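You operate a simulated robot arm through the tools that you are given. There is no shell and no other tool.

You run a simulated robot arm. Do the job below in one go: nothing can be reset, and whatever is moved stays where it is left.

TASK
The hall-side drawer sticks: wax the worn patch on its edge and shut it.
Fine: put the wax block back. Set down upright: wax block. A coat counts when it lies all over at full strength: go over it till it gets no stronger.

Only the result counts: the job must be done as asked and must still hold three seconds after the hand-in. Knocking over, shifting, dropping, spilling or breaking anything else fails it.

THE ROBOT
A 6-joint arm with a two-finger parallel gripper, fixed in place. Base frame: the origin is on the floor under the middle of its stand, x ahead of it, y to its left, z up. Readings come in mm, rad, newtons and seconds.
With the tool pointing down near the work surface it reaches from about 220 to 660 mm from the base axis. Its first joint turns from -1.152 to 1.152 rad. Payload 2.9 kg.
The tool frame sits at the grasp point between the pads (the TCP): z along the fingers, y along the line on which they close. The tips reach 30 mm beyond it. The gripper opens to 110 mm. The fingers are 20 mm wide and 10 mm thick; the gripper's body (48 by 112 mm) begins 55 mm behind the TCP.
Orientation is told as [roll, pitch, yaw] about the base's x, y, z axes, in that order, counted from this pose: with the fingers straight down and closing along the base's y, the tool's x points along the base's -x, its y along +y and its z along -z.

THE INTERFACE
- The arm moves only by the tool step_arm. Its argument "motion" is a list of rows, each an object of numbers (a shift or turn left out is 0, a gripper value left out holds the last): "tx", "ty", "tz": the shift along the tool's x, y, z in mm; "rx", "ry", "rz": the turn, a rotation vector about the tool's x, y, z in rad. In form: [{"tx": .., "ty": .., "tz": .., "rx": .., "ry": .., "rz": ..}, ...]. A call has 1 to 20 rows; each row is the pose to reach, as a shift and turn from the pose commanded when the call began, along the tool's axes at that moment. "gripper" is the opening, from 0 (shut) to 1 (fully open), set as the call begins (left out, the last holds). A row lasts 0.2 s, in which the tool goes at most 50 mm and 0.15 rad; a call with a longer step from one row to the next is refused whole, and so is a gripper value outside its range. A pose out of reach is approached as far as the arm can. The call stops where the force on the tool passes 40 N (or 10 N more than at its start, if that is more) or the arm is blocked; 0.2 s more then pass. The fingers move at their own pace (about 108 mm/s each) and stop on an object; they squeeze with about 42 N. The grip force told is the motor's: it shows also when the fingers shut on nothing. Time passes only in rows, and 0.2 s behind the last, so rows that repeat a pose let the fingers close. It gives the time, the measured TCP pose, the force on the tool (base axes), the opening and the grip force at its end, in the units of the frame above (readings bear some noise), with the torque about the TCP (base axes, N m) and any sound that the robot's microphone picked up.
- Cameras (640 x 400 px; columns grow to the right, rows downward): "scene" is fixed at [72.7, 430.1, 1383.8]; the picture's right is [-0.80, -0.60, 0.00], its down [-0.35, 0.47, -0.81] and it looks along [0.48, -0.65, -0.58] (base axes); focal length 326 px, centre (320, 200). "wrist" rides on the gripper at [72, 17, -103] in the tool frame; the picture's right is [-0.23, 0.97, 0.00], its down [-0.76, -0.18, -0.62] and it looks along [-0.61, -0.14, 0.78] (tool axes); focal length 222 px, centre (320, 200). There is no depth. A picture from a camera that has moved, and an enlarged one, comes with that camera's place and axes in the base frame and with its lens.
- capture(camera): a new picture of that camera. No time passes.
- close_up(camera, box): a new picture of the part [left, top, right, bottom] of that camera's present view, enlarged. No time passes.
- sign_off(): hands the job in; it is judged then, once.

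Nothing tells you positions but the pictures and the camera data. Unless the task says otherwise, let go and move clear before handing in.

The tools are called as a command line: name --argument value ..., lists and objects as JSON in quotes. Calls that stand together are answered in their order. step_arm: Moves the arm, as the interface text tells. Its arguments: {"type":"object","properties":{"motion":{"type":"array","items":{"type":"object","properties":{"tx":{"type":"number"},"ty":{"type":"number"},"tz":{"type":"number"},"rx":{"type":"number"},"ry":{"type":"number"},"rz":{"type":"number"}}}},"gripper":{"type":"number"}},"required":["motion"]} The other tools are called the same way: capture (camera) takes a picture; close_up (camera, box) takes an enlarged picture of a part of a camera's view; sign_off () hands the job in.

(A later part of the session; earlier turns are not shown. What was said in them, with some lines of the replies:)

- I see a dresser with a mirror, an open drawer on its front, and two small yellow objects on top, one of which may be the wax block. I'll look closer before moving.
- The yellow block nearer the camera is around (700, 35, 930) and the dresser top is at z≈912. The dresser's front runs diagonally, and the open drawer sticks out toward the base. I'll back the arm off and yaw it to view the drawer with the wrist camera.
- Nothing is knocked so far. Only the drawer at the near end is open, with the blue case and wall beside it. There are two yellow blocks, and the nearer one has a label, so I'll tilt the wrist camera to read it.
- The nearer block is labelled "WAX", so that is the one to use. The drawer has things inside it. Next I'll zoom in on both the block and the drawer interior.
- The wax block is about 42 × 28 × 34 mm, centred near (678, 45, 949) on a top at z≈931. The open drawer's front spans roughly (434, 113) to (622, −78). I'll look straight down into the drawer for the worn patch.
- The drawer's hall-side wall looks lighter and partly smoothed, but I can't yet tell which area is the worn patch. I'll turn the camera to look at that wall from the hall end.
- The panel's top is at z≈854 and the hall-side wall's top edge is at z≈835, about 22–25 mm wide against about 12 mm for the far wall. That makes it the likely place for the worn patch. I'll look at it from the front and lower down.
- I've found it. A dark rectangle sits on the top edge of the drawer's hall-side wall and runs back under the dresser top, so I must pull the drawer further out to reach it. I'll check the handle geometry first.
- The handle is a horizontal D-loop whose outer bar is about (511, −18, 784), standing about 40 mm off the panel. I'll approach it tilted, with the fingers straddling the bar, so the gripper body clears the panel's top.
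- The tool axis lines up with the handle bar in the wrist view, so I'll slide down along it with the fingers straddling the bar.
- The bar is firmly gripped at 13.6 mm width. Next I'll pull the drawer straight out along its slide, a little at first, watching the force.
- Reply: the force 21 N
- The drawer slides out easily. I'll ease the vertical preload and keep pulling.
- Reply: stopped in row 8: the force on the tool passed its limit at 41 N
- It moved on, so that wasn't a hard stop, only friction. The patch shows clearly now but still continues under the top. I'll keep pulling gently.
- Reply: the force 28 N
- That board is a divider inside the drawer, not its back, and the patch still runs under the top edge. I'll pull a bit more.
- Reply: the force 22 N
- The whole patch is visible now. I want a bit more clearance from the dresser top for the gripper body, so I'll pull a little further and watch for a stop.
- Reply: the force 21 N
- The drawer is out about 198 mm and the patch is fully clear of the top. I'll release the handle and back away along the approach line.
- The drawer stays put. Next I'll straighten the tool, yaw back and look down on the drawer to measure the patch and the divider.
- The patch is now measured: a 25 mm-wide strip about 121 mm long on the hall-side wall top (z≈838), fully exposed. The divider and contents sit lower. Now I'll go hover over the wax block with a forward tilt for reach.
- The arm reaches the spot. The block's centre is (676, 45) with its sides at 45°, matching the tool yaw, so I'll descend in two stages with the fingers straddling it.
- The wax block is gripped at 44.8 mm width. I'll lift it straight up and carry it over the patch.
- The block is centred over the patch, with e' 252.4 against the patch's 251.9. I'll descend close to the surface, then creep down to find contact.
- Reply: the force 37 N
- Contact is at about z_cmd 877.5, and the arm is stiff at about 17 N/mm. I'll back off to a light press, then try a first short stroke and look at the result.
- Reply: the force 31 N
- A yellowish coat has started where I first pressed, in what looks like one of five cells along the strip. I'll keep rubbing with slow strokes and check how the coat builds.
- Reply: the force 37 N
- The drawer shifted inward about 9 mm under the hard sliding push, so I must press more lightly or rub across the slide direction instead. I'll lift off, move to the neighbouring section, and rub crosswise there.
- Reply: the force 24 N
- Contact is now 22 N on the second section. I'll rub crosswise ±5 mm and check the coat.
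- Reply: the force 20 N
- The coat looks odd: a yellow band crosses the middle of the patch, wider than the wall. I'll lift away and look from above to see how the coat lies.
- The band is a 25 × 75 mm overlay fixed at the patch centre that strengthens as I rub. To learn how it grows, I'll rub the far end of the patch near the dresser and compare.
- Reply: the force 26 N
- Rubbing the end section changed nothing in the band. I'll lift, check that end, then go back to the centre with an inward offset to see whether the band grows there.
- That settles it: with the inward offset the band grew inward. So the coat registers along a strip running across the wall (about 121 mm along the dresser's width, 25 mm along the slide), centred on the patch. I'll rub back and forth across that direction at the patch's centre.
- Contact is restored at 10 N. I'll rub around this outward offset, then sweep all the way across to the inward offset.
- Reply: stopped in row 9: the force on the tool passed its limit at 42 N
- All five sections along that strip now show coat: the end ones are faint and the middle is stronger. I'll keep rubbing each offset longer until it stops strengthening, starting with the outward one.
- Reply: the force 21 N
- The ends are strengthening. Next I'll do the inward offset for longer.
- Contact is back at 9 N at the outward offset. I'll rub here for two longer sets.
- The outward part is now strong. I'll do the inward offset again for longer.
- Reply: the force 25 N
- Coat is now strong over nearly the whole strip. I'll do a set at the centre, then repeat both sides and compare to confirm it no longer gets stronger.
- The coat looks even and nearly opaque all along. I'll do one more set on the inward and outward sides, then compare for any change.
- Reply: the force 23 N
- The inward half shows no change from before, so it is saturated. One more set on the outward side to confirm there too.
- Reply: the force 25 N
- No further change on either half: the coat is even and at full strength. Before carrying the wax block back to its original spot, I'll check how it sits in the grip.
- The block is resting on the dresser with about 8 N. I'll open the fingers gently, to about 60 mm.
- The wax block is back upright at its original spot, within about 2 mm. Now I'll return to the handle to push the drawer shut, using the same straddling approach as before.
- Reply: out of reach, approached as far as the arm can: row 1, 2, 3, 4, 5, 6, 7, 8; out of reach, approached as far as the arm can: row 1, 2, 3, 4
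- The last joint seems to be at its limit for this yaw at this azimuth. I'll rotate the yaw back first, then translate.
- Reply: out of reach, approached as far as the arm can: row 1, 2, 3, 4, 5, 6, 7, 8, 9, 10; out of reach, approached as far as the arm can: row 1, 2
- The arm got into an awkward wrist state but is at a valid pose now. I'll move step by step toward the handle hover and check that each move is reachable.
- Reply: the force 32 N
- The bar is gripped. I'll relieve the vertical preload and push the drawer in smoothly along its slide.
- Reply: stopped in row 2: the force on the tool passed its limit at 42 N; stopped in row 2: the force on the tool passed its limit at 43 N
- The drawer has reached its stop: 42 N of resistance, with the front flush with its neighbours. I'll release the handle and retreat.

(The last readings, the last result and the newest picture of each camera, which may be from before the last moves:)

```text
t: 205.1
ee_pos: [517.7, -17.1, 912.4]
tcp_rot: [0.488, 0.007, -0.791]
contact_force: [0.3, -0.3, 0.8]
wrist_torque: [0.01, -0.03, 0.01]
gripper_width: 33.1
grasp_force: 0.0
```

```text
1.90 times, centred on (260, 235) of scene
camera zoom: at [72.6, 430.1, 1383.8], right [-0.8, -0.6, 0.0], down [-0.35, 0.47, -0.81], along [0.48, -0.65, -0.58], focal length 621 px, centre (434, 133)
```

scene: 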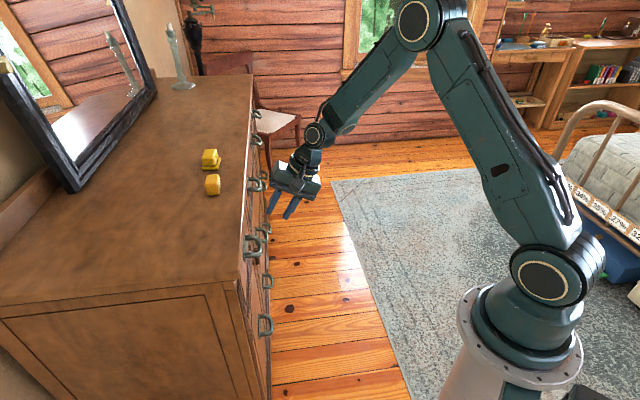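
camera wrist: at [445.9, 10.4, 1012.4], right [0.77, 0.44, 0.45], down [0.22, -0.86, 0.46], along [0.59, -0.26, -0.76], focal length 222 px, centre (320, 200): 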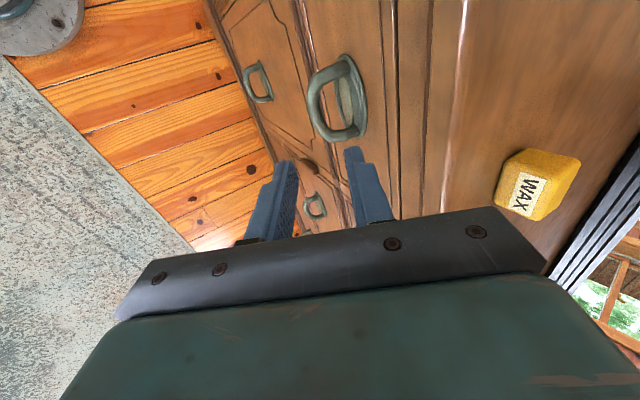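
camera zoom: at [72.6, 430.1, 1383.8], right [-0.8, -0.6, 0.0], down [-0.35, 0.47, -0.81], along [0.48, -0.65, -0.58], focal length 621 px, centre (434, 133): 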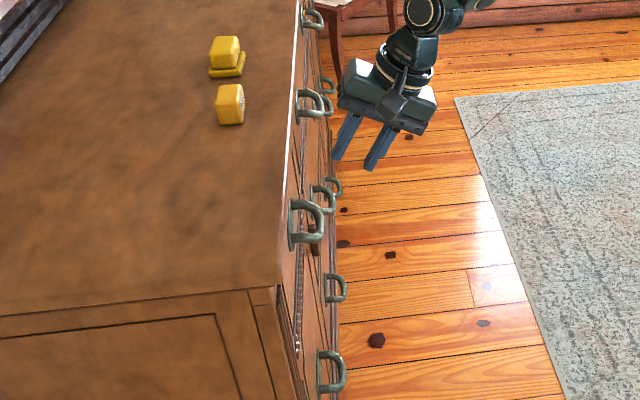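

close_up --camera "wrist" --box '[240, 100, 400, 230]'

close_up --camera "scene" --box '[240, 220, 290, 290]'

close_up --camera "wrist" --box '[200, 0, 480, 130]'

```text
3.08 times, centred on (320, 165) of wrist
camera zoom: at [445.9, 10.4, 1012.4], right [0.77, 0.44, 0.45], down [0.22, -0.86, 0.46], along [0.59, -0.26, -0.76], focal length 684 px, centre (320, 308)
```

zoom: 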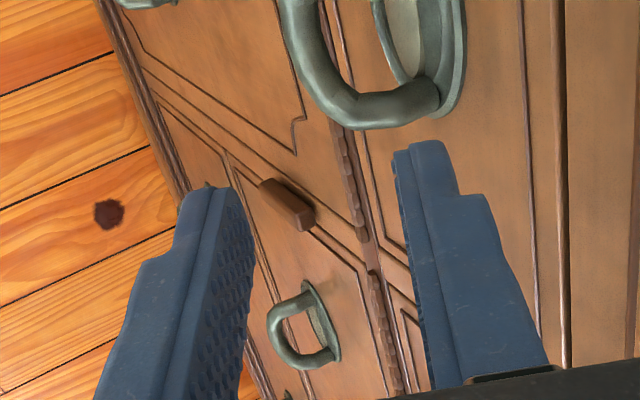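

```text
5.71 times, centred on (265, 255) of scene
camera zoom: at [72.6, 430.1, 1383.8], right [-0.8, -0.6, 0.0], down [-0.35, 0.47, -0.81], along [0.48, -0.65, -0.58], focal length 1862 px, centre (634, -114)
```

zoom: 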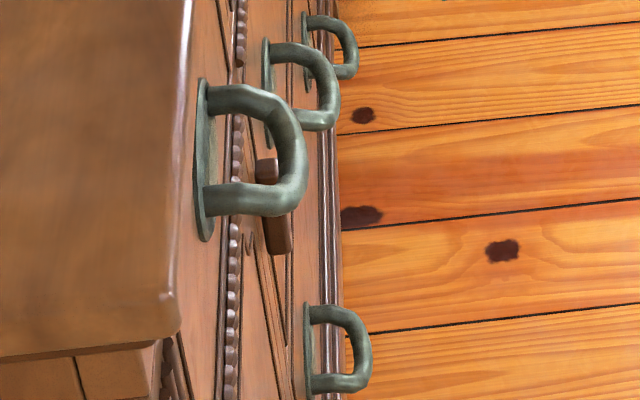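

```text
2.29 times, centred on (340, 65) of wrist
camera zoom: at [445.9, 10.4, 1012.4], right [0.77, 0.44, 0.45], down [0.22, -0.86, 0.46], along [0.59, -0.26, -0.76], focal length 508 px, centre (274, 509)
```

zoom: 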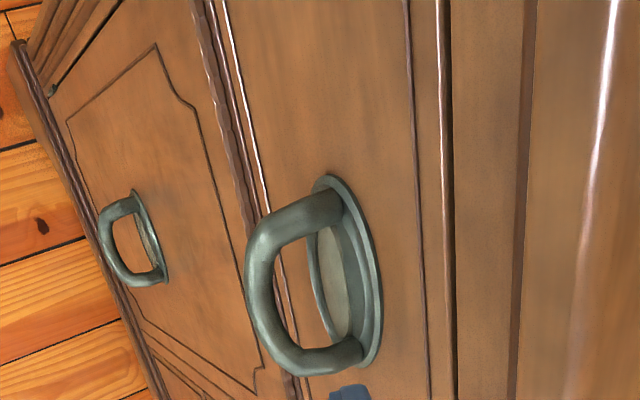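

The drawer front is flush with its neighbours. The small brown bar below it is part of the dresser's lower front; I saw it there before pulling the drawer. I'll move the arm clear and do a final check.

step_arm --motion '[{"tz": -25}, {"tz": -55}, {"tz": -90}, {"tz": -130}]'

capture --camera "wrist"

capture --camera "scene"

close_up --camera "scene" --box '[195, 140, 230, 205]'

close_up --camera "scene" --box '[225, 100, 295, 300]'

```text
t: 206.1
ee_pos: [476.9, -60.3, 1026.1]
tcp_rot: [0.487, 0.009, -0.791]
contact_force: [0.6, -0.2, -0.5]
wrist_torque: [0.01, 0.03, 0.01]
gripper_width: 33.3
grasp_force: 0.0
```

```text
taken
camera wrist: at [404.2, -32.7, 1126.2], right [0.78, 0.44, 0.45], down [0.22, -0.86, 0.46], along [0.59, -0.26, -0.76], focal length 222 px, centre (320, 200)
```

wrist: 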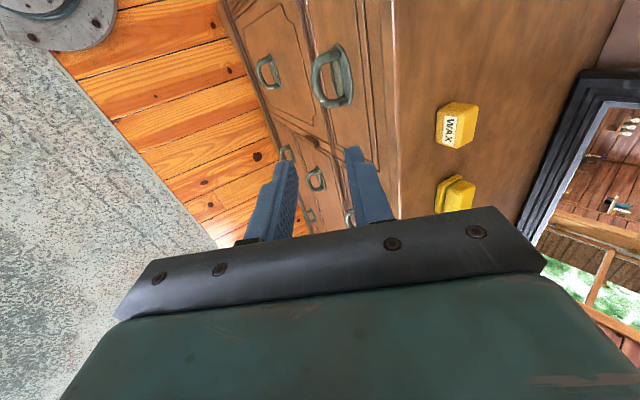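

```text
taken
```

scene: 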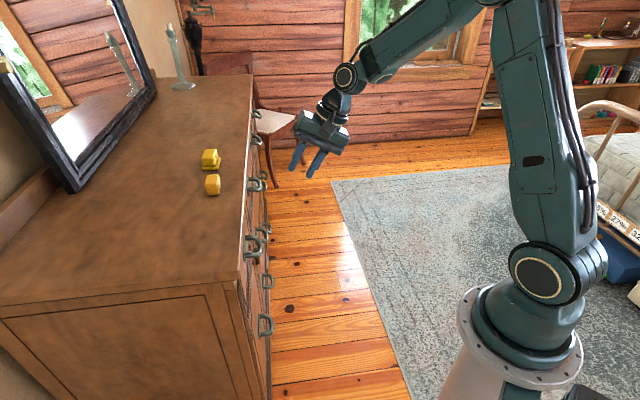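

```text
6.15 times, centred on (212, 172) of scene
camera zoom: at [72.6, 430.1, 1383.8], right [-0.8, -0.6, 0.0], down [-0.35, 0.47, -0.81], along [0.48, -0.65, -0.58], focal length 2006 px, centre (982, 369)
```

zoom: 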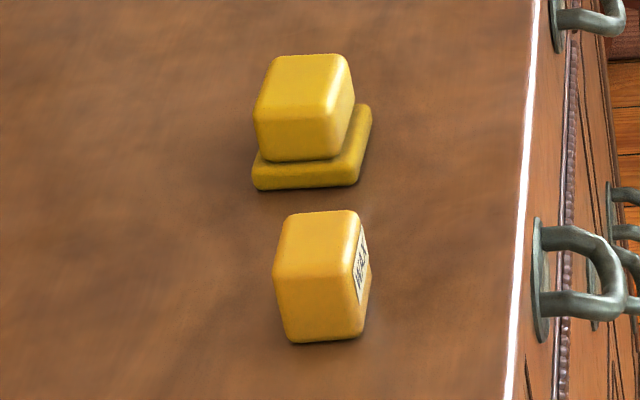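

```text
2.00 times, centred on (260, 200) of scene
camera zoom: at [72.6, 430.1, 1383.8], right [-0.8, -0.6, 0.0], down [-0.35, 0.47, -0.81], along [0.48, -0.65, -0.58], focal length 652 px, centre (440, 200)
```

zoom: 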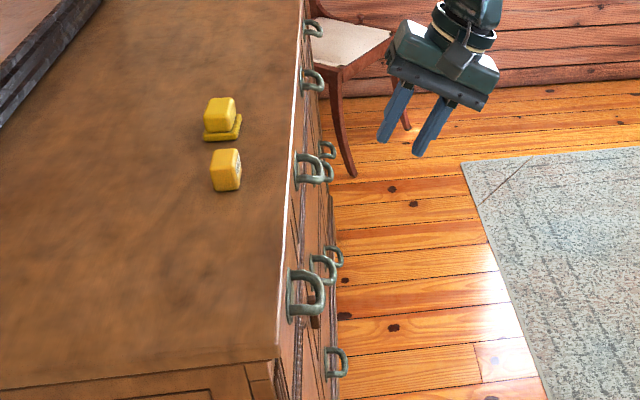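

close_up --camera "wrist" --box '[260, 0, 430, 220]'

close_up --camera "scene" --box '[228, 220, 278, 310]'

```text
1.82 times, centred on (345, 110) of wrist
camera zoom: at [404.2, -32.7, 1126.2], right [0.78, 0.44, 0.45], down [0.22, -0.86, 0.46], along [0.59, -0.26, -0.76], focal length 404 px, centre (274, 364)
```

zoom: 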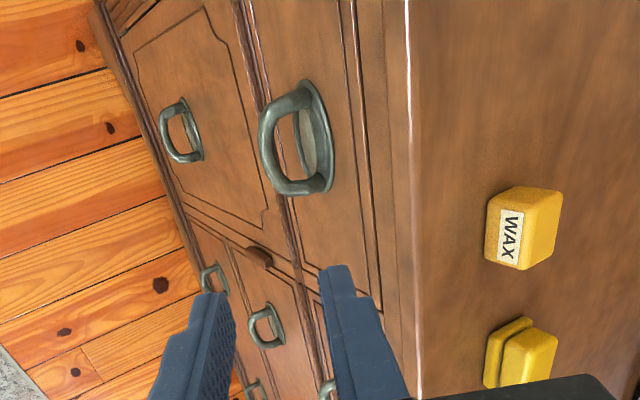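

```text
4.44 times, centred on (253, 265) of scene
camera zoom: at [72.6, 430.1, 1383.8], right [-0.8, -0.6, 0.0], down [-0.35, 0.47, -0.81], along [0.48, -0.65, -0.58], focal length 1448 px, centre (618, -89)
```

zoom: 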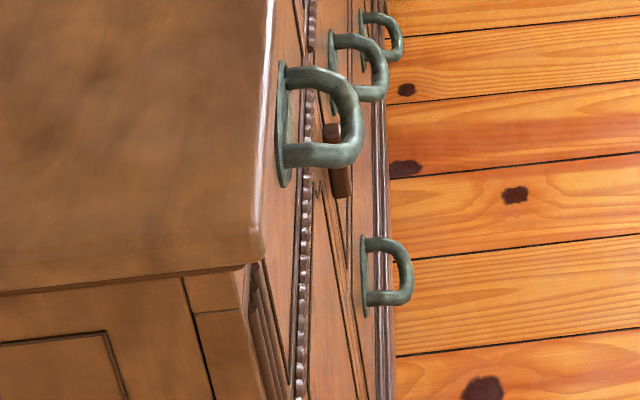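

The drawer is shut flush. The wax block stands upright where it was, the other items haven't moved, and the arm is clear with the gripper empty. I'm handing in.

One uncertainty: the coat only registered as a band across the middle of the dark patch, and rubbing elsewhere on it left no mark. I built that band up until it got no stronger.

sign_off

```text
The job is handed in.
```

I waxed the hall-side drawer and shut it, but I'm not certain the wax coat covers the whole worn patch.

- **Wax coat:** The worn patch is a dark strip about 121 × 25 mm on top of the drawer's hall-side wall. I pulled the drawer out to reach it. The wax only ever showed as a band across the middle of the strip, running across the wall and past both its sides. I rubbed that band until it got no stronger. Rubbing towards both ends of the strip left no mark, so most of the dark strip still looks bare.
- **Drawer:** I pushed it in by its handle until it hit its stop. Its front is now flush with the drawers beside it.
- **Wax block:** It is back on the dresser, upright, within about 3 mm of where it started.
- **Everything else:** The other yellow block hasn't moved. The things inside the drawer looked in place while it was open, but I couldn't see them once it was shut. The gripper is empty and clear of the dresser.
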